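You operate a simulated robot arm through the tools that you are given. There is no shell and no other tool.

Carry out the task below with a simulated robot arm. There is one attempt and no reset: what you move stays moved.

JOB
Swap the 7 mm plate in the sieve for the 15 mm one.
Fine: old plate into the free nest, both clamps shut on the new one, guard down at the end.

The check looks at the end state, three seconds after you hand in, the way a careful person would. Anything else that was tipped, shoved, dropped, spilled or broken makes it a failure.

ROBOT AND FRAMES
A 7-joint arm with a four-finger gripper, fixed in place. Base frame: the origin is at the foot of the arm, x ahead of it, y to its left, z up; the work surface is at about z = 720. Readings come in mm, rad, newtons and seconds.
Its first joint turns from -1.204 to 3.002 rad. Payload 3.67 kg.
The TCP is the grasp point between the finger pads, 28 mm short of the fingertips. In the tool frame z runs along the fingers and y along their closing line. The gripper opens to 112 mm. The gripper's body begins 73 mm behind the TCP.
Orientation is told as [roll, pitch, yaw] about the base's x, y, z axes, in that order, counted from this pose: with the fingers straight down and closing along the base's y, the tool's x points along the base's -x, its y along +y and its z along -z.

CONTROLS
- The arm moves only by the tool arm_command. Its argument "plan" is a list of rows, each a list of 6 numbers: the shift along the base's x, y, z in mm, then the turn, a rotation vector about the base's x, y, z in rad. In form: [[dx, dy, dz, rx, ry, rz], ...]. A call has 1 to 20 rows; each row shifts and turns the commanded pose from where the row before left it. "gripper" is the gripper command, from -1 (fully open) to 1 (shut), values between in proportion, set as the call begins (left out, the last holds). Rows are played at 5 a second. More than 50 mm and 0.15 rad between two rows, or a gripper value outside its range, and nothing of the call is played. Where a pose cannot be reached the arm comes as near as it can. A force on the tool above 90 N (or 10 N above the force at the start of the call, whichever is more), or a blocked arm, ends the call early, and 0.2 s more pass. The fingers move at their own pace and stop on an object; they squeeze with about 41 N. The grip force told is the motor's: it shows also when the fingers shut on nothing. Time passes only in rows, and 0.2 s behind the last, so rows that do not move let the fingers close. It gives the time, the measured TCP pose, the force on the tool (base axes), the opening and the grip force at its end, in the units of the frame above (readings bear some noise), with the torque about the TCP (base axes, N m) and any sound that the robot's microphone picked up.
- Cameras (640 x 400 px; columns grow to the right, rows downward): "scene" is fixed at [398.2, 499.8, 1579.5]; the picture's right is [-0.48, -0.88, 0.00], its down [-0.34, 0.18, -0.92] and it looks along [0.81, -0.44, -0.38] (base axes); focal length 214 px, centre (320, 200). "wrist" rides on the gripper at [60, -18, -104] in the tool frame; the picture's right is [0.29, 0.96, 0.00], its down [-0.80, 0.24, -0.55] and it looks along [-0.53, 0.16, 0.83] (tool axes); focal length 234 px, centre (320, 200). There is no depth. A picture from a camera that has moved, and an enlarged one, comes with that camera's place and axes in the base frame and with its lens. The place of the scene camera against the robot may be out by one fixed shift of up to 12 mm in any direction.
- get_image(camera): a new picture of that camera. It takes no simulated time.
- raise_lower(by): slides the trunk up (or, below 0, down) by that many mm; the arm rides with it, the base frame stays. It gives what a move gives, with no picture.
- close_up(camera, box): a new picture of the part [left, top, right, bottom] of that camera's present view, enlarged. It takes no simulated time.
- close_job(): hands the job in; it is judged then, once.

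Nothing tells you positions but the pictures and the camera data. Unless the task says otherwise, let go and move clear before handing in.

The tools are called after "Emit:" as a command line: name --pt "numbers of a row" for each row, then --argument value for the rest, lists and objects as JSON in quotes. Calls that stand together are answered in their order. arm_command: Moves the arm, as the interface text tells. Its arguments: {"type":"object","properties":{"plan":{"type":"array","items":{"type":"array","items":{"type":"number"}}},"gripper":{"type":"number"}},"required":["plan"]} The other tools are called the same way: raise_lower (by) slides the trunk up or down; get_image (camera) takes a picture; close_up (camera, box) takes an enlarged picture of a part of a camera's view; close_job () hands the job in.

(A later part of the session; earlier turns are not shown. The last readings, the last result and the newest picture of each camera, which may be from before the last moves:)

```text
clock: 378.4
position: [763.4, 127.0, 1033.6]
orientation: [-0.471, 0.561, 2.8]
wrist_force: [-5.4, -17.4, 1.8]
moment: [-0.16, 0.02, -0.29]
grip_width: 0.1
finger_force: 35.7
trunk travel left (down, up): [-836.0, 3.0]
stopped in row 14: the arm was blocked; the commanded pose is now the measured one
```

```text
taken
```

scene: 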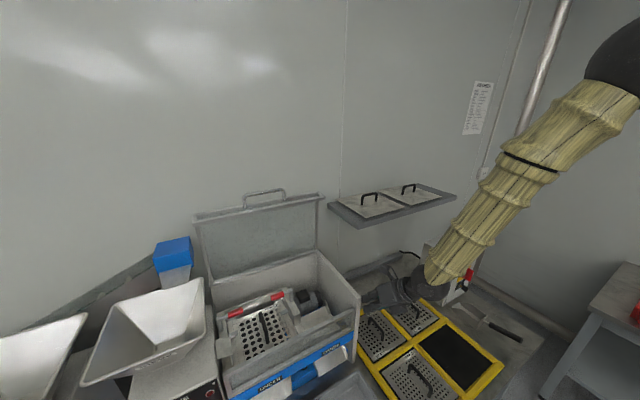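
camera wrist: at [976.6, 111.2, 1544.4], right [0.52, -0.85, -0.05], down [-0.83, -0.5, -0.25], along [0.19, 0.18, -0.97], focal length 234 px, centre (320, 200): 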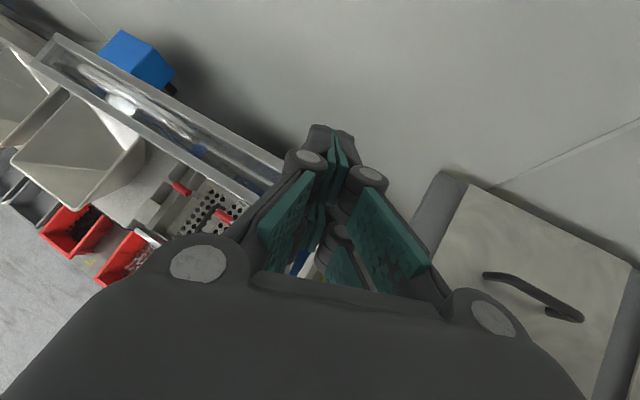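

I touched the sieve's front-right corner. I'll back off, climb first at the right side, and then go left well above it.

Emit:
arm_command --pt "-6 -15 0 0 0 0" --pt "-6 -20 3 0 -0.02 0" --pt "-4 -20 5 0 -0.02 0" --pt "0 -20 8 0 -0.02 0" --pt "0 -20 10 0 -0.01 0" --pt "0 -10 10 0 0 0" --pt "0 0 12 0 0 0" --pt "0 0 12 0 0 0" --pt "0 0 12 0 0 0" --pt "0 0 12 0 0 0" --pt "0 0 12 0 0 0" --pt "0 0 0 0 0 0" --pt "0 0 0 0 0 0"

Emit:
get_image --camera "scene"

```text
clock: 380.8
position: [714.0, 4.6, 1042.0]
orientation: [-0.479, 0.478, 2.753]
wrist_force: [0.8, -0.2, -0.1]
moment: [0.0, -0.01, -0.03]
grip_width: 0.3
finger_force: 35.3
trunk travel left (down, up): [-836.0, 3.0]
stopped in row 12: the arm was blocked; the commanded pose is now the measured one
```

```text
taken
```

scene: 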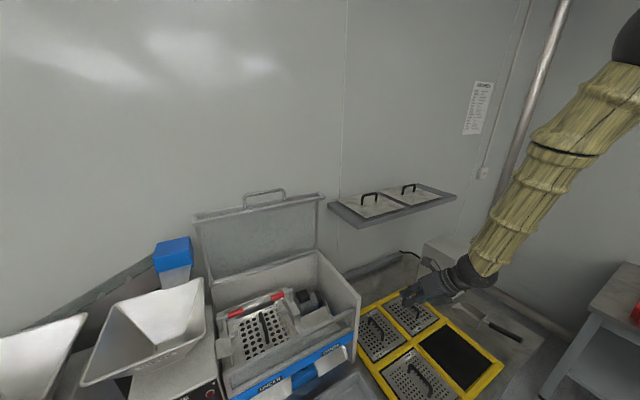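

Raising is blocked in this folded posture. I'll go back to the right, climb there (that worked), and return over the top as I did before. This time I'll aim for the lid's top front frame edge at y ≈ 250, which needs less height.

Emit:
arm_command --pt "-8 -15 0 0 -0.02 0" --pt "-8 -18 0 0 -0.03 0" --pt "-8 -18 0 0 -0.03 0.01" --pt "-8 -18 0 0 -0.03 0.01" --pt "-8 -18 0 0 -0.03 0.01" --pt "-8 -18 0 0 -0.03 0.01" --pt "-8 -18 0 0 0 0" --pt "-8 -18 0 0 0 0" --pt "-8 -18 0 0 0 0" --pt "0 -18 0 0 0 0" --pt "0 -15 0 0 0 0" --pt "0 0 0 0 0 0" --pt "0 0 0 0 0 0"

Emit:
arm_command --pt "0 0 15 0 0 0" --pt "0 0 15 0 0 0" --pt "0 0 15 0 0 0" --pt "5 0 15 0 0 0" --pt "5 0 15 0 0 0" --pt "5 0 15 0 0 0" --pt "5 0 15 0 0 0" --pt "5 5 15 0 0 0" --pt "10 5 15 0 0 0" --pt "10 5 15 0 0 0" --pt "10 5 15 0 0 0" --pt "10 5 15 0 0 0" --pt "10 5 15 0 0 0" --pt "0 0 0 0 0 0" --pt "0 0 0 0 0 0"

Emit:
get_image --camera "scene"

```text
clock: 383.6
position: [643.2, -186.2, 1042.4]
orientation: [-0.552, 0.639, 2.759]
wrist_force: [0.4, -0.1, 0.3]
moment: [-0.01, -0.02, 0.01]
grip_width: 0.0
finger_force: 35.0
trunk travel left (down, up): [-836.0, 3.0]
```

```text
clock: 385.2
position: [617.8, -198.1, 1055.8]
orientation: [-0.505, 0.493, 2.752]
wrist_force: [0.2, 0.1, 0.6]
moment: [-0.02, -0.01, 0.01]
grip_width: 0.2
finger_force: 35.1
trunk travel left (down, up): [-836.0, 3.0]
stopped in row 7: the arm was blocked; the commanded pose is now the measured one
```

```text
taken
```

scene: 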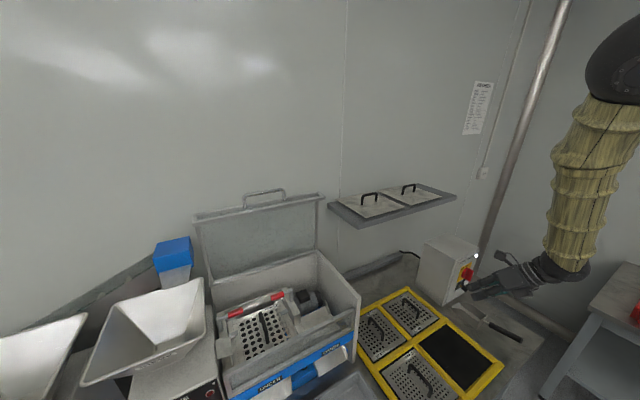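

Emit:
arm_command --pt "5 5 -12 0 -0.03 0" --pt "10 8 -12 0 -0.03 0" --pt "12 8 -12 0 -0.03 0" --pt "15 8 -12 0 -0.03 0" --pt "15 8 -12 0 -0.03 0" --pt "15 8 -12 0 0 0" --pt "18 8 -5 0 0 0" --pt "18 8 0 0 0 0" --pt "18 8 0 0 0 0" --pt "18 8 0 0 0 0" --pt "18 5 0 0 0 0" --pt "18 5 0 0 0 0" --pt "18 0 0 0 0 0" --pt "15 0 0 0 0 0" --pt "0 0 0 0 0 0"

Emit:
get_image --camera "scene"

```text
clock: 388.4
position: [830.9, -110.5, 982.9]
orientation: [-0.573, 0.633, 2.721]
wrist_force: [-0.3, 0.5, 0.0]
moment: [0.01, 0.0, -0.03]
grip_width: 0.0
finger_force: 36.2
trunk travel left (down, up): [-836.0, 3.0]
```

```text
taken
```

scene: 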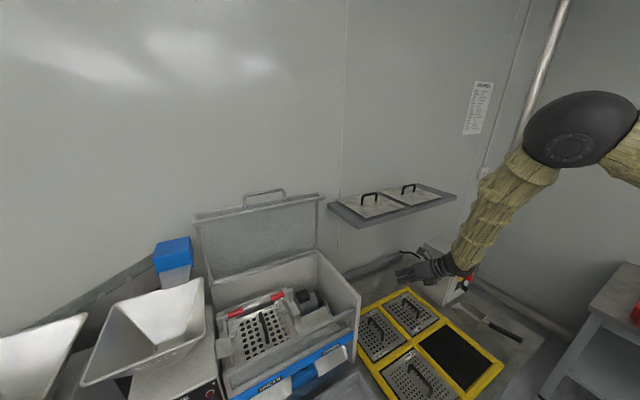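

The elbow is lower again. Raising here, clear of the shelf's front edge.

Emit:
arm_command --pt "-2 0 14 0 0 0" --pt "-2 0 14 0 0 0" --pt "-2 0 14 0 0 0" --pt "-2 0 14 0 0 0" --pt "-2 0 14 0 0 0" --pt "-2 0 14 0 0 0" --pt "-2 0 14 0 0 0" --pt "-2 0 14 0 0 0" --pt "-2 0 14 0 0 0" --pt "-2 0 14 0 0 0" --pt "-2 0 14 0 0 0" --pt "-2 0 14 0 0 0" --pt "0 0 0 0 0 0" --pt "0 0 0 0 0 0"

Emit:
get_image --camera "scene"

```text
clock: 391.2
position: [773.1, -126.5, 1055.5]
orientation: [-0.524, 0.51, 2.717]
wrist_force: [-0.1, -0.5, 0.1]
moment: [-0.02, 0.02, 0.0]
grip_width: 0.5
finger_force: 35.7
trunk travel left (down, up): [-836.0, 3.0]
stopped in row 13: the arm was blocked; the commanded pose is now the measured one
```

```text
taken
```

scene: 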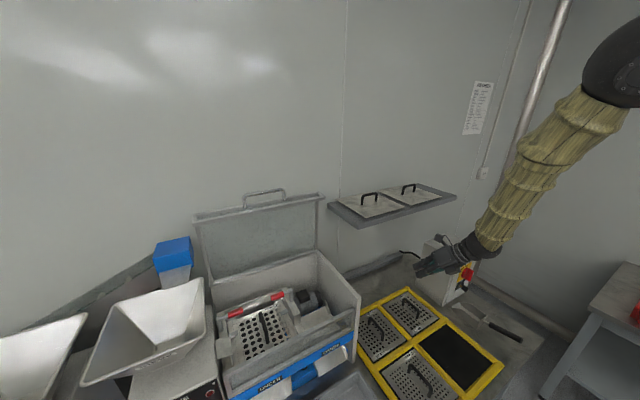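

The flipped wrist is the root of the trouble on the low-left route. I'll go back out, hold the tool nearly horizontal (so that it's far from the forearm's axis), and unwind the roll there.

Emit:
arm_command --pt "8 2 -8 0 -0.03 0" --pt "8 2 -10 0 -0.04 0" --pt "8 2 -12 0 -0.04 0" --pt "8 2 -12 0 -0.08 0" --pt "8 2 -12 0 -0.1 0" --pt "8 2 -10 0 -0.1 0" --pt "5 2 -8 0 -0.1 0" --pt "2 2 0 0 -0.1 0" --pt "0 0 0 0 -0.1 0" --pt "0 0 0 0 -0.08 0" --pt "0 0 0 0 0 0" --pt "0 0 0 0 0 0"

Emit:
get_image --camera "scene"

```text
clock: 393.8
position: [830.1, -107.1, 983.9]
orientation: [-1.256, 1.134, 2.146]
wrist_force: [0.4, 0.4, 0.6]
moment: [0.0, -0.03, 0.02]
grip_width: 0.0
finger_force: 35.5
trunk travel left (down, up): [-836.0, 3.0]
```

```text
taken
```

scene: 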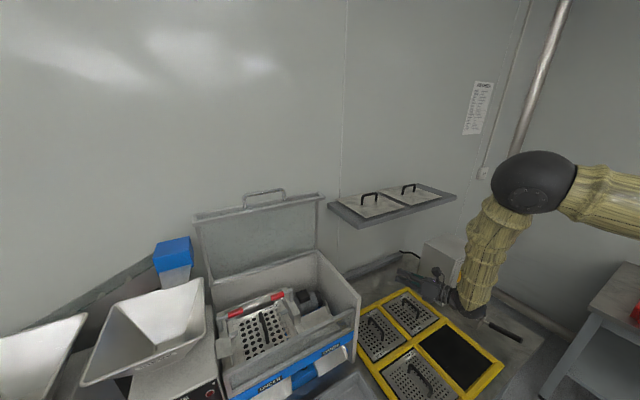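

Emit:
arm_command --pt "0 0 0 0.1427 0.0423 -0.0197" --pt "0 0 0 0.1427 0.0423 -0.0197" --pt "0 0 0 0.1427 0.0423 -0.0197" --pt "0 0 0 0.1427 0.0423 -0.0197" --pt "0 0 0 0.1427 0.0423 -0.0197" --pt "0 0 0 0.1427 0.0423 -0.0197" --pt "0 0 0 0.1427 0.0423 -0.0197" --pt "0 0 0 0.1427 0.0423 -0.0197" --pt "0 0 0 0.1427 0.0423 -0.0197" --pt "0 0 0 0.1427 0.0423 -0.0197" --pt "0 0 0 0.1427 0.0423 -0.0197" --pt "0 0 0 0.1427 0.0423 -0.0197" --pt "0 0 0 0.1427 0.0423 -0.0197" --pt "0 0 0 0.1427 0.0423 -0.0197" --pt "0 0 0 0.1427 0.0423 -0.0197" --pt "0 0 0 0.1427 0.0423 -0.0197" --pt "0 0 0 0.1427 0.0423 -0.0197" --pt "0 0 0 0.1427 0.0423 -0.0197" --pt "0 0 0 0.1427 0.0423 -0.0197" --pt "0 0 0 0 0 0"

Emit:
get_image --camera "scene"

Emit:
get_image --camera "wrist"

```text
clock: 398.0
position: [827.3, -106.7, 984.9]
orientation: [0.78, -1.386, -0.5]
wrist_force: [-0.1, 0.1, -0.4]
moment: [0.02, -0.01, -0.02]
grip_width: 0.1
finger_force: 35.8
trunk travel left (down, up): [-836.0, 3.0]
```

```text
taken
```

scene: 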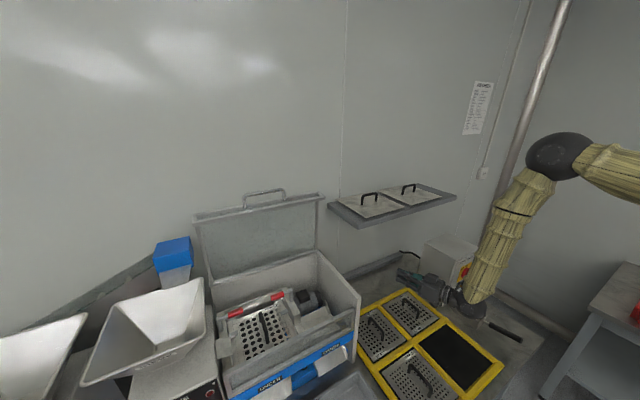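

```text
taken
camera wrist: at [725.4, -147.9, 937.6], right [-0.3, 0.94, -0.16], down [-0.46, 0.0, 0.89], along [0.84, 0.34, 0.43], focal length 234 px, centre (320, 200)
```

wrist: 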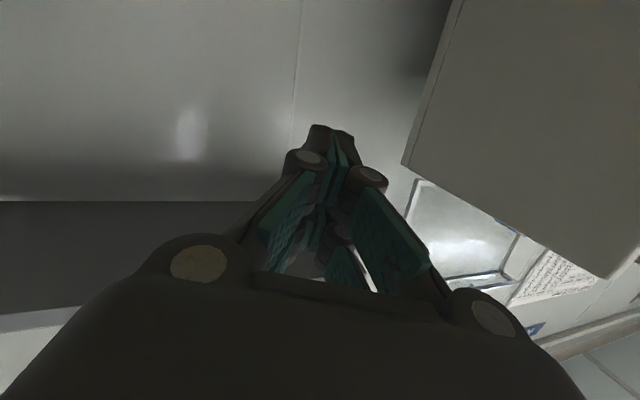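

Unwound cleanly. Now back to a vertical tool while moving to the low starting point at (690, −116, 860).

Emit:
arm_command --pt "-8 0 0 -0.03 0.141 -0.013" --pt "-10 0 0 -0.03 0.141 -0.013" --pt "-12 -1 0 -0.03 0.141 -0.013" --pt "-12 -1 0 -0.03 0.141 -0.013" --pt "-12 -1 0 -0.03 0.141 -0.013" --pt "-12 -1 -5 -0.03 0.141 -0.013" --pt "-12 -1 -10 -0.03 0.141 -0.013" --pt "-12 -1 -12 -0.03 0.141 -0.013" --pt "-12 -1 -15 -0.03 0.141 -0.013" --pt "-12 -1 -15 -0.03 0.141 -0.013" --pt "-12 -1 -18 0 0 0" --pt "-10 0 -18 0 0 0" --pt "0 0 -15 0 0 0" --pt "0 0 -15 0 0 0" --pt "0 0 0 0 0 0" --pt "0 0 0 0 0 0"

Emit:
get_image --camera "scene"

```text
clock: 401.4
position: [692.1, -115.0, 861.6]
orientation: [-0.002, 0.001, 0.001]
wrist_force: [-0.1, -0.9, -0.6]
moment: [-0.01, -0.01, -0.02]
grip_width: 0.0
finger_force: 35.5
trunk travel left (down, up): [-836.0, 3.0]
```

```text
taken
```

scene: 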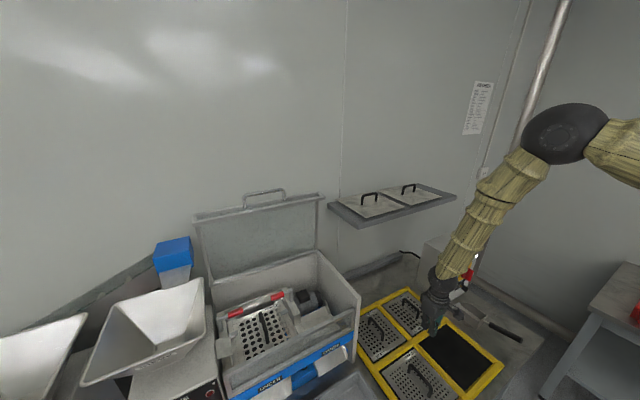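

This is exactly the state from before. Now left along the same proven moves.

Emit:
arm_command --pt "0 20 12 0 0 0" --pt "0 20 12 0 0 0" --pt "0 20 12 0 0 0" --pt "0 20 12 0 0 0" --pt "0 20 12 0 0 0" --pt "0 20 12 0 0 0" --pt "0 20 12 0 0 0" --pt "0 20 12 0 0 0" --pt "0 20 12 0 0 0" --pt "0 20 12 0 0 0" --pt "0 0 0 0 0 0" --pt "0 0 0 0 0 0"

Emit:
arm_command --pt "0 10 0 0 0 0" --pt "0 10 0 0 0 0" --pt "0 0 0 0 0 0" --pt "0 10 0 0 0 0" --pt "0 10 0 0 0 0" --pt "0 10 0 0 0 0" --pt "0 10 0 0 0 0" --pt "0 10 0 0 0 0" --pt "0 10 0 0 0 0" --pt "0 10 0 0 0 0" --pt "0 10 0 0 0 0" --pt "0 0 0 0 0 0" --pt "0 0 0 0 0 0"

Emit:
get_image --camera "scene"

```text
clock: 404.0
position: [691.0, 82.1, 978.4]
orientation: [0.0, 0.007, -0.002]
wrist_force: [0.9, 0.0, 0.2]
moment: [0.0, -0.01, -0.01]
grip_width: 0.0
finger_force: 35.6
trunk travel left (down, up): [-836.0, 3.0]
```

```text
clock: 406.8
position: [691.5, 184.1, 981.7]
orientation: [-0.002, -0.001, 0.001]
wrist_force: [0.8, 0.3, -0.1]
moment: [0.02, 0.02, 0.0]
grip_width: 0.0
finger_force: 36.1
trunk travel left (down, up): [-836.0, 3.0]
```

```text
taken
```

scene: 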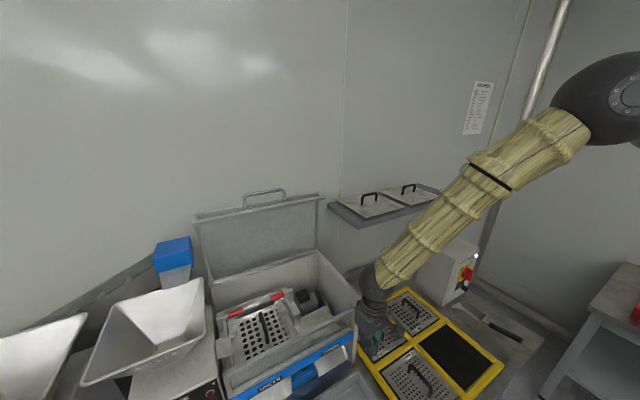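

The posture is right again. Continuing to the front of the sieve, then tilting to the fork orientation as I did when opening.

Emit:
arm_command --pt "-2 10 0 0 0 0" --pt "-2 10 0 0 0 0" --pt "-2 10 0 0 0 0" --pt "-2 10 0 0 0 0" --pt "-2 10 0 0 0 0" --pt "-2 10 2 0 0 0" --pt "-2 10 2 0 0 0" --pt "-2 10 2 0 0 0" --pt "-2 10 2 0 0 0" --pt "-2 10 2 0 0 0" --pt "-2 8 5 0 0 0" --pt "0 5 10 0 0 0" --pt "0 5 10 0 0 0" --pt "0 5 10 0 0 0" --pt "0 5 10 0 0 0" --pt "0 5 10 0 0 0" --pt "0 0 0 0 0 0" --pt "0 0 0 0 0 0"

Emit:
arm_command --pt "0 5 10 0 -0.1 0" --pt "0 5 10 0 -0.1 0" --pt "0 5 10 0 -0.1 0" --pt "0 5 10 0 -0.1 0" --pt "0 5 10 0 -0.1 0" --pt "0 0 0 0 -0.1 0.05" --pt "0 0 0 0 -0.1 0.05" --pt "0 0 0 0 -0.1 0.05" --pt "0 0 0 0 -0.1 0.05" --pt "0 0 0 0 -0.1 0.05" --pt "0 0 0 0 0 0" --pt "0 0 0 0 0 0"

Emit:
get_image --camera "scene"

```text
clock: 410.6
position: [669.3, 315.4, 1046.7]
orientation: [-0.003, -0.001, 0.002]
wrist_force: [-0.2, -0.2, 0.0]
moment: [0.0, 0.0, 0.03]
grip_width: 0.0
finger_force: 35.3
trunk travel left (down, up): [-836.0, 3.0]
```

```text
clock: 413.2
position: [669.3, 342.0, 1097.4]
orientation: [-0.114, -0.991, 0.337]
wrist_force: [-0.7, 0.5, -0.5]
moment: [0.02, 0.02, -0.01]
grip_width: 0.0
finger_force: 35.1
trunk travel left (down, up): [-836.0, 3.0]
```

```text
taken
```

scene: 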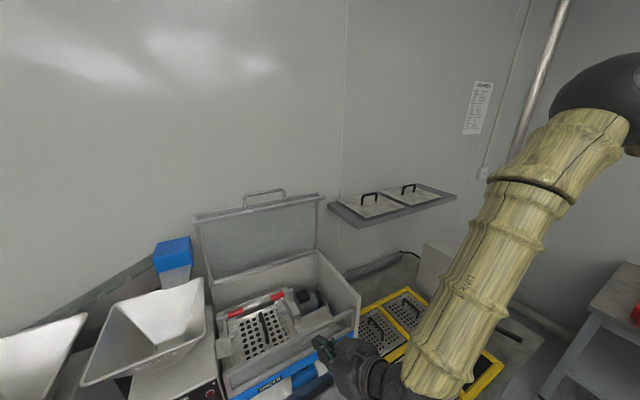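

State replicated. The roll excursion I made back then also dropped the elbow usefully, so I'll repeat those same two moves.

Emit:
arm_command --pt "-2 0 0 0.1368 0.0046 -0.0261" --pt "-2 0 0 0.1368 0.0046 -0.0261" --pt "-2 0 0 0.1368 0.0046 -0.0261" --pt "-2 0 0 0.1368 0.0046 -0.0261" --pt "-2 0 0 0.1368 0.0046 -0.0261" --pt "-2 0 0 0.1368 0.0046 -0.0261" --pt "-2 0 0 0.1368 0.0046 -0.0261" --pt "-2 0 0 0.1368 0.0046 -0.0261" --pt "-2 0 0 0.1368 0.0046 -0.0261" --pt "-2 0 0 0.1368 0.0046 -0.0261" --pt "0 0 0 0.1368 0.0046 -0.0261" --pt "0 0 0 0.1368 0.0046 -0.0261" --pt "0 0 0 0 0 0" --pt "0 0 0 0 0 0"

Emit:
get_image --camera "scene"

```text
clock: 416.2
position: [669.1, 411.1, 1266.0]
orientation: [1.262, -0.212, -1.084]
wrist_force: [-0.6, -1.2, -0.2]
moment: [0.0, 0.0, 0.0]
grip_width: 0.0
finger_force: 35.4
out of reach, approached as far as the arm can: row 6, 7, 8, 9, 10, 11, 12
trunk travel left (down, up): [-836.0, 3.0]
```

```text
taken
```

scene: 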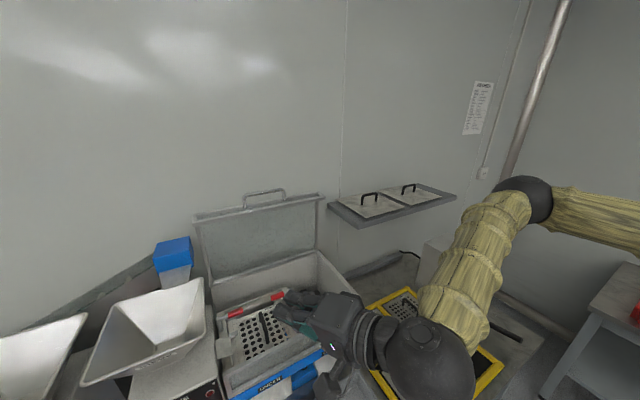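

In this pose the fingers close vertically with the elbow nicely low and to the right, ideal for caging the guard's bar above and below. I'll open the gripper and advance toward the bar to see whether it tracks.

Emit:
arm_command --pt "15 -3 3 0 0 0" --pt "15 -3 4 0 0 0" --pt "15 -3 5 0 0 0" --pt "15 -3 5 0 0 0" --pt "15 -3 5 0 0 0" --pt "15 -3 5 0 0 0" --pt "15 -3 5 0 0 0" --pt "15 -3 5 0 0 0" --pt "0 0 0 0 0 0" --pt "0 0 0 0 0 0" --gripper -0.1

Emit:
get_image --camera "scene"

Emit:
get_image --camera "wrist"

```text
clock: 418.4
position: [788.8, 385.0, 1302.4]
orientation: [1.261, -0.211, -1.083]
wrist_force: [-0.4, -0.3, -0.9]
moment: [-0.01, 0.01, 0.01]
grip_width: 61.7
finger_force: 0.1
trunk travel left (down, up): [-836.0, 3.0]
```

```text
taken
```

scene: 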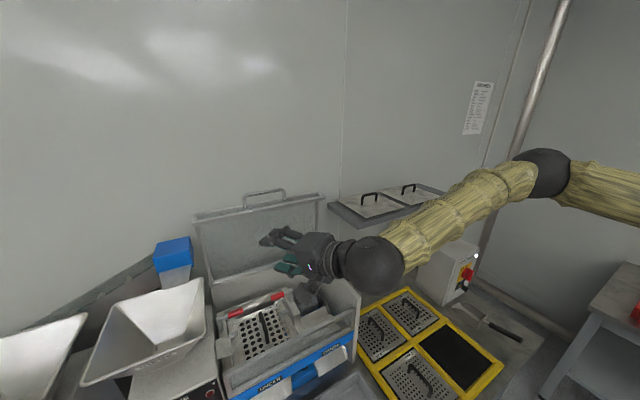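

```text
taken
camera wrist: at [667.9, 391.2, 1304.9], right [0.04, 0.55, 0.83], down [-0.08, -0.83, 0.56], along [1.0, -0.08, 0.01], focal length 234 px, centre (320, 200)
```

wrist: 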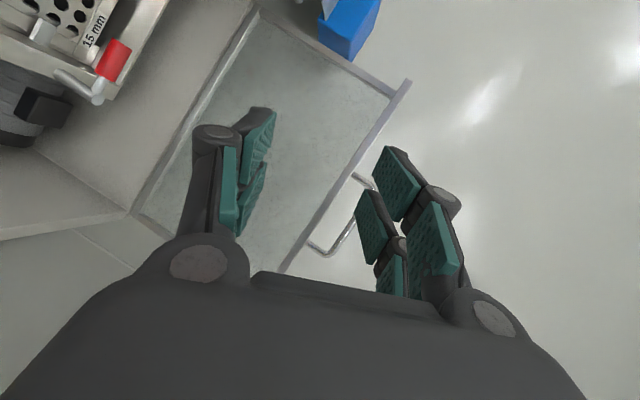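

Perfect tracking, and the bar shows up ahead at about (1003, 308–426, 1356). I'll narrow the opening to 36 mm and go to a pre-grasp point on its axis.

Emit:
arm_command --pt "14.4 -4.9 7.8 0 0 0" --pt "14.4 -4.9 7.8 0 0 0" --pt "14.4 -4.9 7.8 0 0 0" --pt "14.4 -4.9 7.8 0 0 0" --pt "14.4 -4.9 7.8 0 0 0" --pt "14.4 -4.9 7.8 0 0 0" --pt "14.4 -4.9 7.8 0 0 0" --pt "14.4 -4.9 7.8 0 0 0" --pt "10 -4.9 7.8 0 0 0" --pt "0 0 0 0 0 0" --pt "0 0 0 0 0 0" --gripper 0.357

Emit:
get_image --camera "wrist"

Emit:
close_up --camera "scene" --box '[200, 150, 340, 250]'

```text
clock: 420.8
position: [914.0, 340.7, 1373.5]
orientation: [1.261, -0.21, -1.085]
wrist_force: [0.2, -0.4, 0.1]
moment: [-0.02, 0.0, -0.01]
grip_width: 36.3
finger_force: 0.1
trunk travel left (down, up): [-836.0, 3.0]
```

```text
taken
camera wrist: at [793.1, 346.7, 1375.9], right [0.04, 0.55, 0.83], down [-0.08, -0.83, 0.56], along [1.0, -0.08, 0.01], focal length 234 px, centre (320, 200)
```

wrist: 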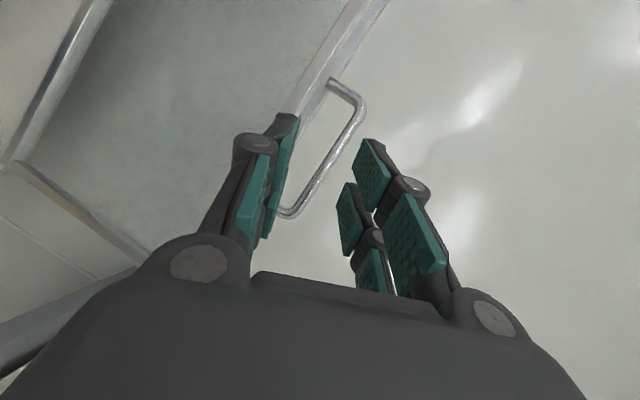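

```text
4.00 times, centred on (270, 200) of scene
camera zoom: at [398.2, 499.8, 1579.5], right [-0.48, -0.88, 0.0], down [-0.34, 0.18, -0.92], along [0.81, -0.44, -0.38], focal length 858 px, centre (520, 200)
```

zoom: 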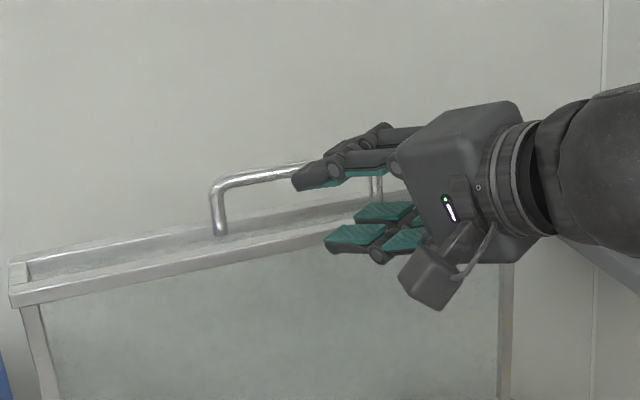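

The bar lies right between the upper and lower fingers. Advancing carefully.

Emit:
arm_command --pt "10 2 -1 0 0 0" --pt "10 2 -1 0 0 0" --pt "10 2 -1 0 0 0" --pt "10 2 -1 0 0 0" --pt "10 2 -1 0 0 0" --pt "10 2 -1 0 0 0" --pt "0 0 0 0 0 0" --pt "0 0 0 0 0 0"

Emit:
get_image --camera "wrist"

Emit:
close_up --camera "scene" --box '[210, 160, 330, 240]'

```text
clock: 422.6
position: [973.5, 355.6, 1367.8]
orientation: [1.259, -0.212, -1.084]
wrist_force: [-0.4, -0.5, -0.5]
moment: [-0.02, 0.04, 0.01]
grip_width: 36.0
finger_force: 0.1
trunk travel left (down, up): [-836.0, 3.0]
```

```text
taken
camera wrist: at [852.8, 360.5, 1370.0], right [0.04, 0.55, 0.83], down [-0.08, -0.83, 0.56], along [1.0, -0.08, 0.01], focal length 234 px, centre (320, 200)
```

wrist: 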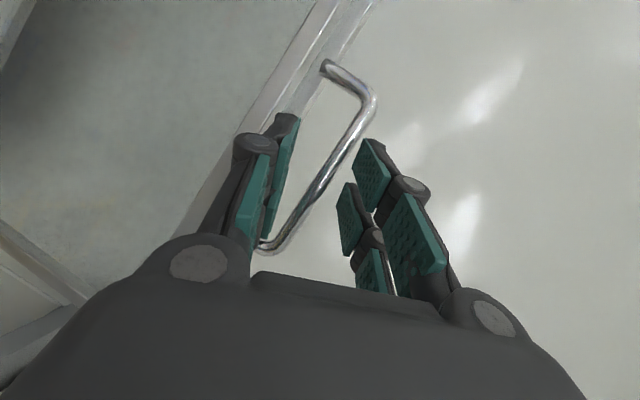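

```text
5.00 times, centred on (270, 200) of scene
camera zoom: at [398.2, 499.8, 1579.5], right [-0.48, -0.88, 0.0], down [-0.34, 0.18, -0.92], along [0.81, -0.44, -0.38], focal length 1072 px, centre (570, 200)
```

zoom: 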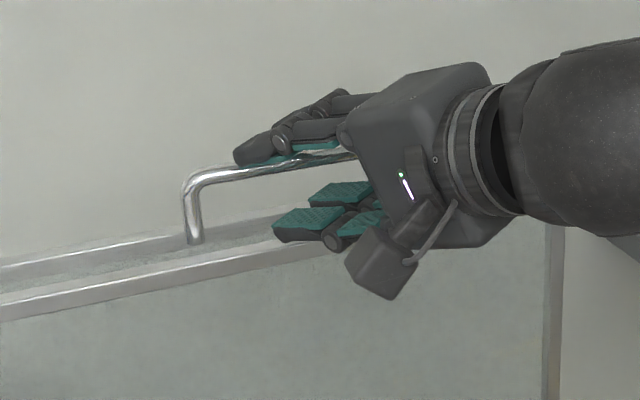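

Emit:
arm_command --pt "9 2 3 0 0 0" --pt "9 2 2 0 0 0" --pt "9 2 1 0 0 0" --pt "6 1 0 0 0 0" --pt "0 0 0 0 0 0" --pt "0 0 0 0 0 0"

Emit:
get_image --camera "wrist"

Emit:
close_up --camera "scene" --box '[210, 160, 330, 240]'

```text
clock: 424.0
position: [1006.6, 361.3, 1373.7]
orientation: [1.26, -0.211, -1.084]
wrist_force: [-0.6, -0.4, 0.7]
moment: [-0.01, 0.02, -0.03]
grip_width: 36.2
finger_force: 0.0
trunk travel left (down, up): [-836.0, 3.0]
```

```text
taken
camera wrist: at [886.5, 367.2, 1375.3], right [0.04, 0.55, 0.83], down [-0.08, -0.83, 0.56], along [1.0, -0.08, 0.01], focal length 234 px, centre (320, 200)
```

wrist: 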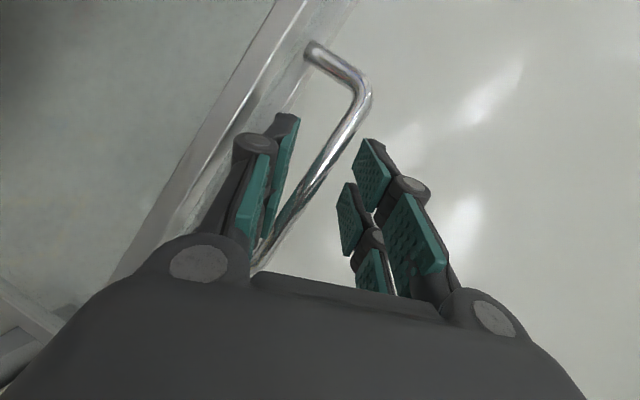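

```text
5.00 times, centred on (270, 200) of scene
camera zoom: at [398.2, 499.8, 1579.5], right [-0.48, -0.88, 0.0], down [-0.34, 0.18, -0.92], along [0.81, -0.44, -0.38], focal length 1072 px, centre (570, 200)
```

zoom: 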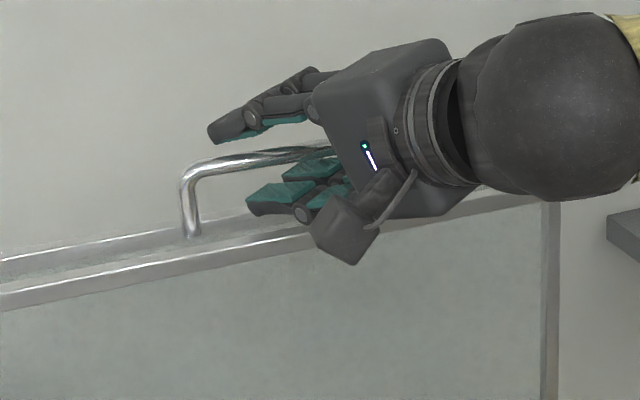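

The bar is between the fingers with no contact. Closing on it.

Emit:
arm_command --pt "0 0 0 0 0 0" --pt "0 0 0 0 0 0" --pt "0 0 0 0 0 0" --pt "0 0 0 0 0 0" --gripper 1

Emit:
get_image --camera "wrist"

Emit:
close_up --camera "scene" --box '[210, 160, 330, 240]'

```text
clock: 425.0
position: [1008.9, 361.3, 1369.8]
orientation: [1.259, -0.21, -1.085]
wrist_force: [0.8, -2.5, -13.2]
moment: [2.86, 0.12, -1.07]
grip_width: 28.6
finger_force: 44.9
trunk travel left (down, up): [-836.0, 3.0]
```

```text
taken
camera wrist: at [888.1, 366.9, 1373.5], right [0.04, 0.55, 0.83], down [-0.07, -0.83, 0.56], along [1.0, -0.08, 0.01], focal length 234 px, centre (320, 200)
```

wrist: 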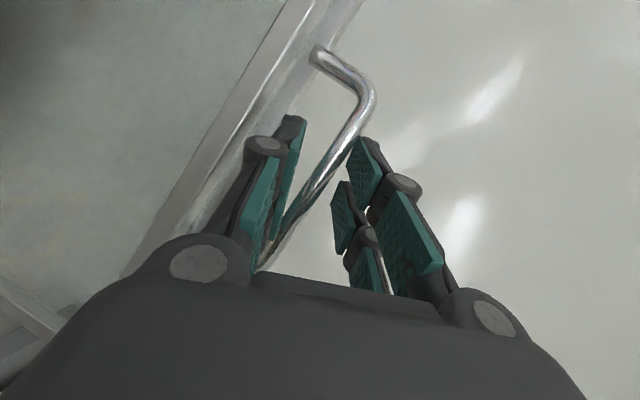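

```text
5.00 times, centred on (270, 200) of scene
camera zoom: at [398.2, 499.8, 1579.5], right [-0.48, -0.88, 0.0], down [-0.34, 0.18, -0.92], along [0.81, -0.44, -0.38], focal length 1072 px, centre (570, 200)
```

zoom: 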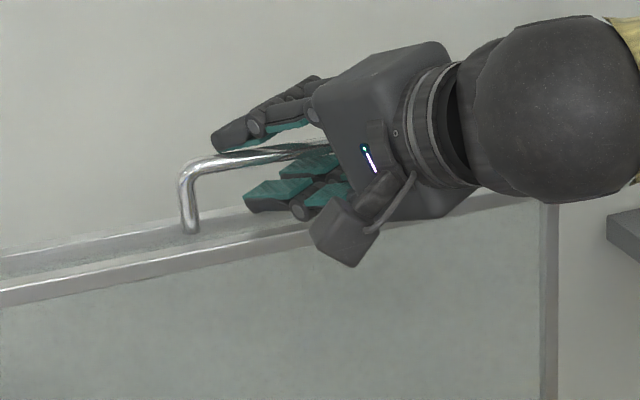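

The grip holds the bar. Now I'll draw the lid down along its arc, a few degrees first.

Emit:
arm_command --pt "-10.5 0 -2.5 0 0 0" --pt "-10.5 0 -2.7 0 0 0" --pt "-10.4 0 -2.8 0 0 0" --pt "-9.5 0 -3.3 0 0 0" --pt "-9.5 0 -3.3 0 0 0" --pt "-9.4 0 -3.4 0 0 0" --pt "0 0 0 0 0 0"

Emit:
get_image --camera "wrist"

Emit:
get_image --camera "scene"

```text
clock: 426.6
position: [945.6, 361.7, 1357.1]
orientation: [1.26, -0.211, -1.085]
wrist_force: [-0.1, -0.8, 2.7]
moment: [2.87, -0.12, -0.39]
grip_width: 28.3
finger_force: 44.8
trunk travel left (down, up): [-836.0, 3.0]
```

```text
taken
camera wrist: at [825.7, 366.7, 1359.0], right [0.04, 0.55, 0.83], down [-0.08, -0.83, 0.55], along [1.0, -0.08, 0.01], focal length 234 px, centre (320, 200)
```

wrist: 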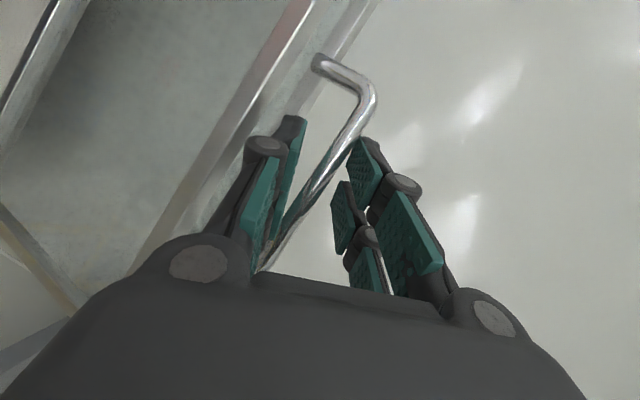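

```text
taken
```

scene: 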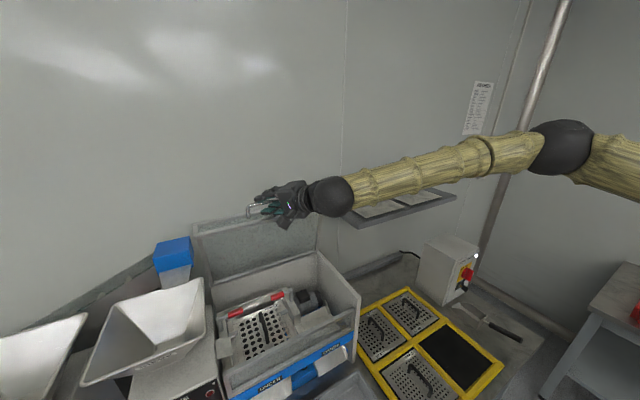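

The lid follows with almost no force. Continuing down the arc.

Emit:
arm_command --pt "-9.1 0 -4 0 0 0" --pt "-9.1 0 -4.2 0 0 0" --pt "-9 0 -4.3 0 0 0" --pt "-8.7 0 -4.8 0 0 0" --pt "-8.7 0 -5 0 0 0" --pt "-8.7 0 -5 0 0 0" --pt "-8.3 0 -5.6 0 0 0" --pt "-8.2 0 -5.7 0 0 0" --pt "-8.2 0 -5.7 0 0 0" --pt "-7.8 0 -6.3 0 0 0" --pt "-7.7 0 -6.4 0 0 0" --pt "-7.7 0 -6.4 0 0 0" --pt "0 0 0 0 0 0"

Emit:
get_image --camera "wrist"

Emit:
get_image --camera "scene"

```text
clock: 429.4
position: [841.0, 361.5, 1295.6]
orientation: [1.263, -0.211, -1.084]
wrist_force: [-19.2, 4.1, 21.5]
moment: [2.95, -0.11, -0.43]
grip_width: 28.5
finger_force: 44.8
trunk travel left (down, up): [-836.0, 3.0]
```

```text
taken
camera wrist: at [720.7, 366.5, 1297.0], right [0.03, 0.55, 0.83], down [-0.08, -0.83, 0.55], along [1.0, -0.08, 0.01], focal length 234 px, centre (320, 200)
```

wrist: 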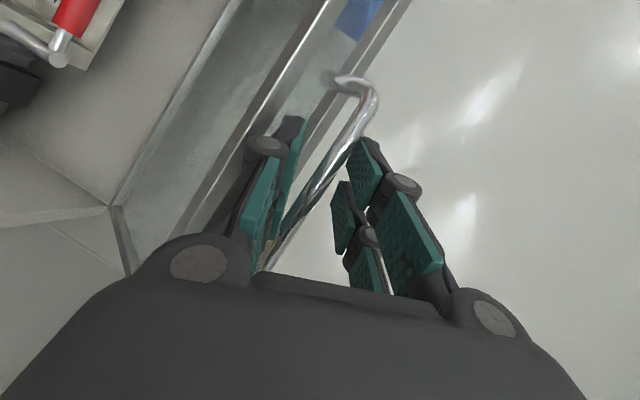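

```text
taken
```

scene: 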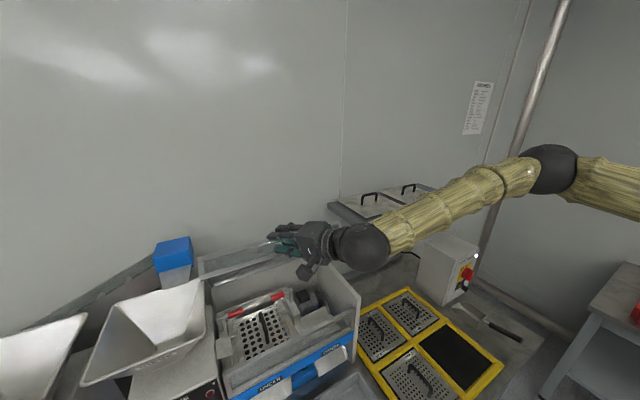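

A small outward push shows that my arc radius is slightly short. I'll correct a few millimetres outward and go on.

Emit:
arm_command --pt "-3.5 0 3.5 0 0 0" --pt "-7.3 0 -6.6 0 0 0" --pt "-7.2 0 -6.7 0 0 0" --pt "-7.2 0 -6.7 0 0 0" --pt "-6.6 0 -7.4 0 0 0" --pt "-6.6 0 -7.5 0 0 0" --pt "-6.5 0 -7.5 0 0 0" --pt "0 0 0 0 0 0"

Emit:
get_image --camera "scene"

```text
clock: 431.2
position: [802.2, 360.6, 1252.2]
orientation: [1.259, -0.211, -1.084]
wrist_force: [0.5, 4.3, 0.3]
moment: [2.68, -0.05, -0.87]
grip_width: 28.3
finger_force: 45.3
trunk travel left (down, up): [-836.0, 3.0]
```

```text
taken
```

scene: 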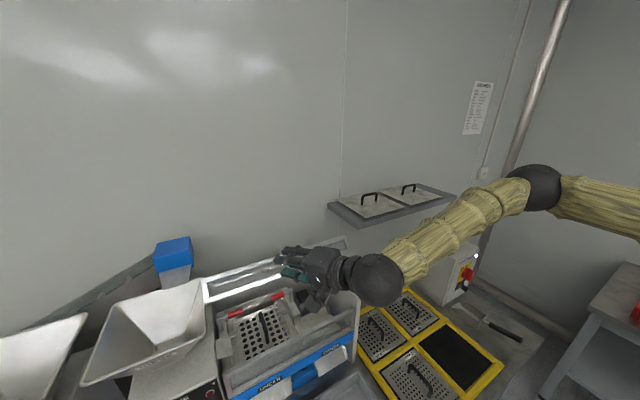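

Emit:
arm_command --pt "-5.8 0 -8.1 0 0 0" --pt "-5.8 0 -8.1 0 0 0" --pt "-5.8 0 -8.2 0 0 0" --pt "-5.1 0 -8.6 0 0 0" --pt "-5.1 0 -8.6 0 0 0" --pt "-5 0 -8.7 0 0 0" --pt "0 0 0 0 0 0"

Emit:
arm_command --pt "-4.4 0 -9 0 0 0" --pt "-4.3 0 -9 0 0 0" --pt "-4.3 0 -9.1 0 0 0" --pt "0 0 0 0 0 0"

Emit:
get_image --camera "scene"

Emit:
get_image --camera "wrist"

```text
clock: 432.8
position: [783.6, 363.6, 1232.8]
orientation: [1.24, -0.211, -1.085]
wrist_force: [29.0, -27.1, -19.4]
moment: [2.4, 0.09, -1.82]
grip_width: 29.0
finger_force: 44.8
out of reach, approached as far as the arm can: row 3, 4, 5, 6
trunk travel left (down, up): [-836.0, 3.0]
```

```text
clock: 433.8
position: [768.1, 373.8, 1238.4]
orientation: [1.248, -0.212, -1.077]
wrist_force: [-11.2, -3.3, 8.5]
moment: [0.91, -0.18, 0.05]
grip_width: 16.7
finger_force: 45.4
out of reach, approached as far as the arm can: row 1, 2, 3
trunk travel left (down, up): [-836.0, 3.0]
```

```text
taken
```

scene: 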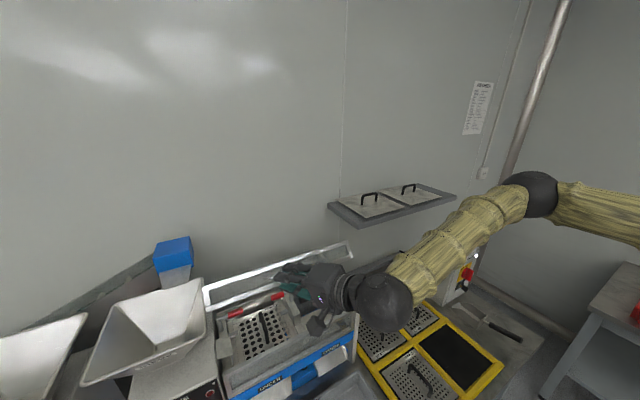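

```text
taken
camera wrist: at [647.6, 379.7, 1241.2], right [0.04, 0.56, 0.83], down [-0.07, -0.82, 0.56], along [1.0, -0.08, 0.0], focal length 234 px, centre (320, 200)
```

wrist: 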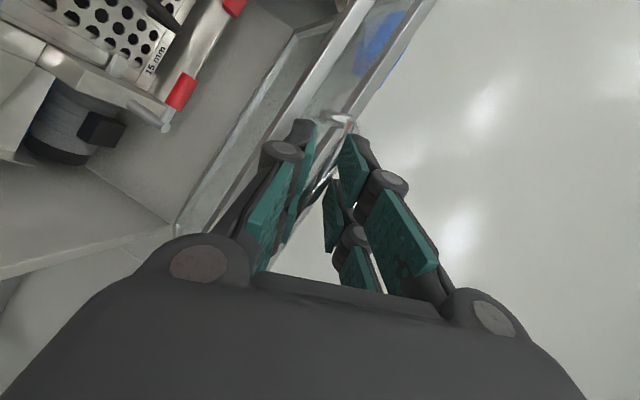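

The wrist limit is reached in this orientation, but the lid is about half shut and holds itself. I'll release, back away, and rotate to the fork orientation to push it down from above.

Emit:
arm_command --pt "0 0 0 0 0 0" --pt "0 0 0 0 0 0" --pt "-8 -3 2 0 0 0" --pt "-10 -3 3 0 0 0" --pt "-12 -3 3 0 0 0" --pt "-12 -3 3 0 0 0" --pt "-12 -3 3 0 0 0" --pt "-12 -3 3 0 0 0" --pt "0 0 0 0 0 0" --gripper 0.2

Emit:
get_image --camera "scene"

Emit:
get_image --camera "wrist"

```text
clock: 435.8
position: [705.9, 356.9, 1257.3]
orientation: [1.247, -0.212, -1.082]
wrist_force: [-0.2, -0.1, 0.3]
moment: [-0.02, -0.03, 0.03]
grip_width: 45.0
finger_force: 0.0
out of reach, approached as far as the arm can: row 3
trunk travel left (down, up): [-836.0, 3.0]
```

```text
taken
```

scene: 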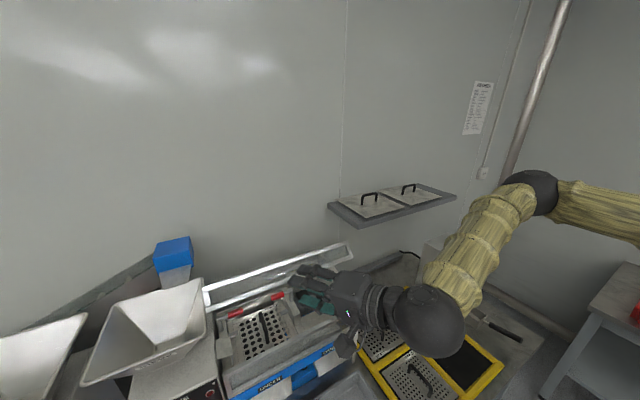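

```text
taken
camera wrist: at [585.3, 362.6, 1260.0], right [0.05, 0.56, 0.83], down [-0.07, -0.82, 0.56], along [1.0, -0.08, 0.0], focal length 234 px, centre (320, 200)
```

wrist: 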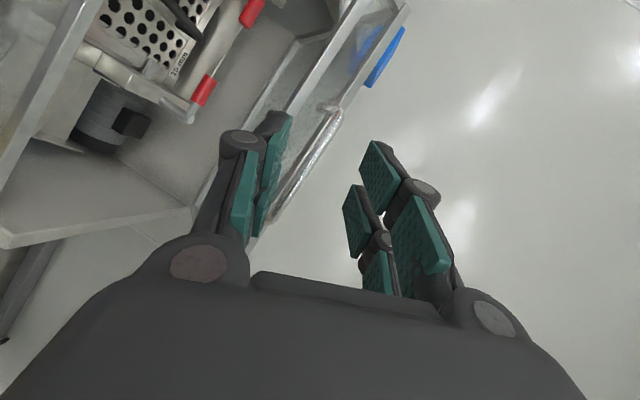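

Emit:
arm_command --pt "-2 0 0 -0.119 -0.045 0.0426" --pt "-2 0 0 -0.119 -0.045 0.0426" --pt "-2 0 0 -0.119 -0.045 0.0426" --pt "0 0 0 -0.119 -0.045 0.0426" --pt "0 0 0 -0.119 -0.045 0.0426" --pt "0 0 0 -0.119 -0.045 0.0426" --pt "0 0 0 -0.119 -0.045 0.0426" --pt "0 0 0 -0.119 -0.045 0.0426" --pt "0 0 0 -0.119 -0.045 0.0426" --pt "0 0 0 -0.119 -0.045 0.0426" --pt "0 0 0 0 0 0" --pt "0 0 0 0 0 0" --gripper 1

Emit:
get_image --camera "scene"

Emit:
get_image --camera "wrist"

```text
clock: 438.4
position: [698.0, 356.9, 1255.7]
orientation: [0.002, -1.199, 0.395]
wrist_force: [0.4, -0.5, -0.1]
moment: [-0.03, 0.04, -0.03]
grip_width: 0.0
finger_force: 35.8
trunk travel left (down, up): [-836.0, 3.0]
```

```text
taken
```

scene: 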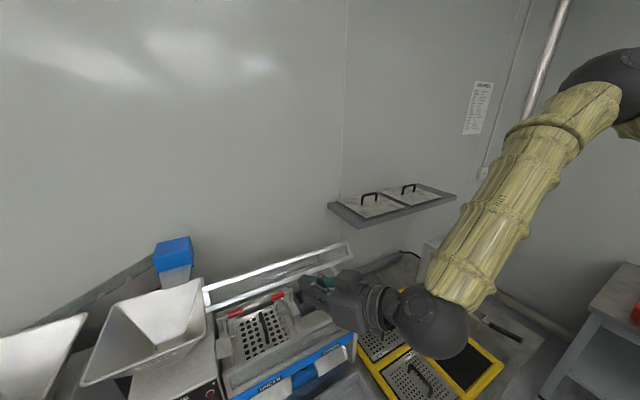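

```text
taken
camera wrist: at [596.9, 294.0, 1237.3], right [-0.46, 0.84, -0.27], down [-0.3, 0.13, 0.94], along [0.83, 0.52, 0.19], focal length 234 px, centre (320, 200)
```

wrist: 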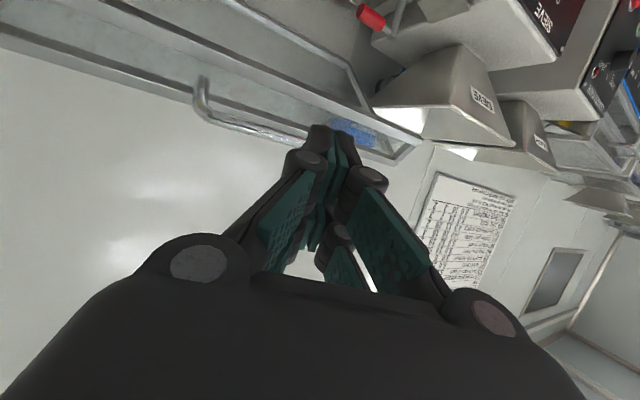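

Everything tracks, and the bar is at about (802, 362, 1224). I'll move the closed finger over the bar and press it down along the arc.

Emit:
arm_command --pt "10 0 1 0 0 0" --pt "12 0 1 0 0 0" --pt "12 0 1 0 0 0" --pt "12 0 0 0 0 0" --pt "12 0 0 0 0 0" --pt "12 0 0 0 0 0" --pt "12 0 0 0 0 0" --pt "12 0 0 0 0 0" --pt "0 0 0 0 0 0" --pt "0 0 0 0 0 0"

Emit:
close_up --camera "scene" --box '[200, 210, 360, 330]'

Emit:
get_image --camera "wrist"

```text
clock: 440.6
position: [780.5, 357.2, 1269.2]
orientation: [0.007, -1.21, 0.394]
wrist_force: [-66.9, -2.2, 48.5]
moment: [-0.11, 0.49, -0.08]
grip_width: 0.0
finger_force: 35.5
trunk travel left (down, up): [-836.0, 3.0]
```

```text
3.33 times, centred on (280, 270) of scene
camera zoom: at [398.2, 499.8, 1579.5], right [-0.48, -0.88, 0.0], down [-0.34, 0.18, -0.92], along [0.81, -0.44, -0.38], focal length 715 px, centre (453, -33)
```

zoom: 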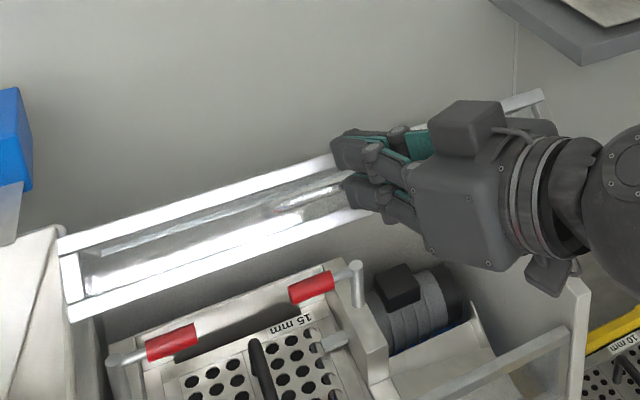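

```text
taken
camera wrist: at [678.8, 294.3, 1250.2], right [-0.47, 0.84, -0.27], down [-0.31, 0.13, 0.94], along [0.83, 0.52, 0.2], focal length 234 px, centre (320, 200)
```

wrist: 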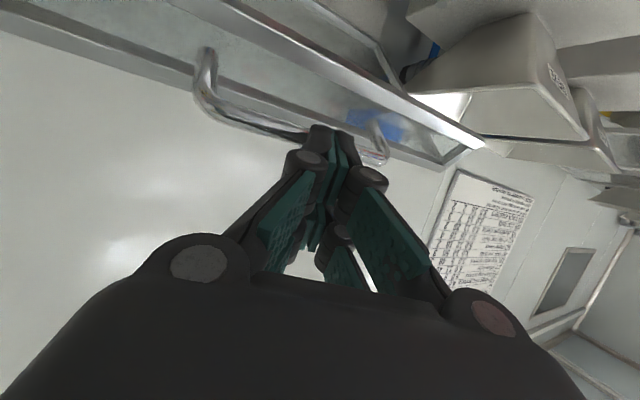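

The tip is butting against the bar; I need to be higher. Backing off, rising 35 mm, and going over.

Emit:
arm_command --pt "-12 0 0 0 0 0" --pt "-12 0 8 0 0 0" --pt "0 0 12 0 0 0" --pt "0 0 12 0 0 0" --pt "0 0 0 0 0 0"

Emit:
get_image --camera "wrist"

Emit:
close_up --camera "scene" --box '[200, 210, 360, 330]'

```text
clock: 441.8
position: [770.8, 354.7, 1290.9]
orientation: [0.005, -1.199, 0.386]
wrist_force: [-0.6, -0.7, 0.6]
moment: [0.01, 0.02, 0.0]
grip_width: 0.1
finger_force: 36.3
trunk travel left (down, up): [-836.0, 3.0]
```

```text
taken
camera wrist: at [668.4, 292.8, 1272.6], right [-0.46, 0.84, -0.27], down [-0.3, 0.13, 0.94], along [0.83, 0.52, 0.19], focal length 234 px, centre (320, 200)
```

wrist: 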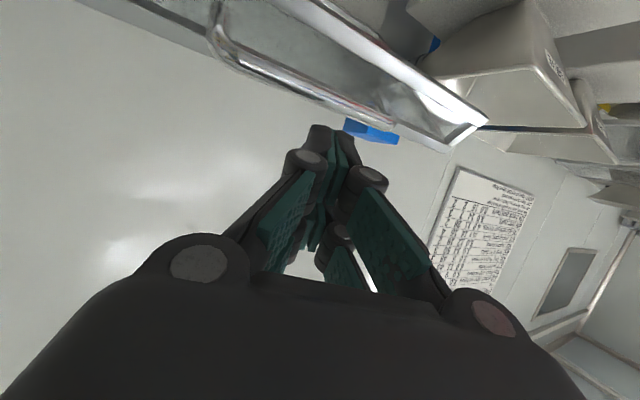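

```text
3.33 times, centred on (280, 270) of scene
camera zoom: at [398.2, 499.8, 1579.5], right [-0.48, -0.88, 0.0], down [-0.34, 0.18, -0.92], along [0.81, -0.44, -0.38], focal length 715 px, centre (453, -33)
```

zoom: 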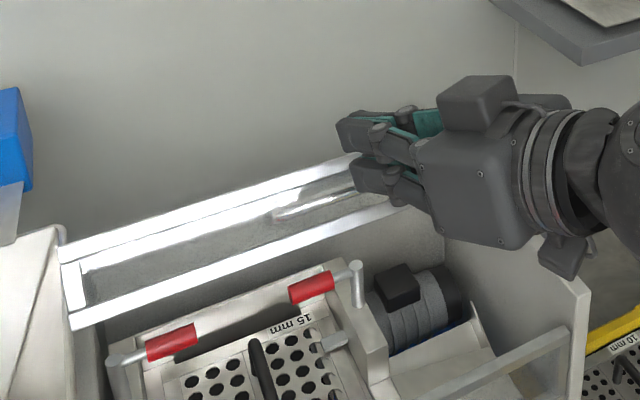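

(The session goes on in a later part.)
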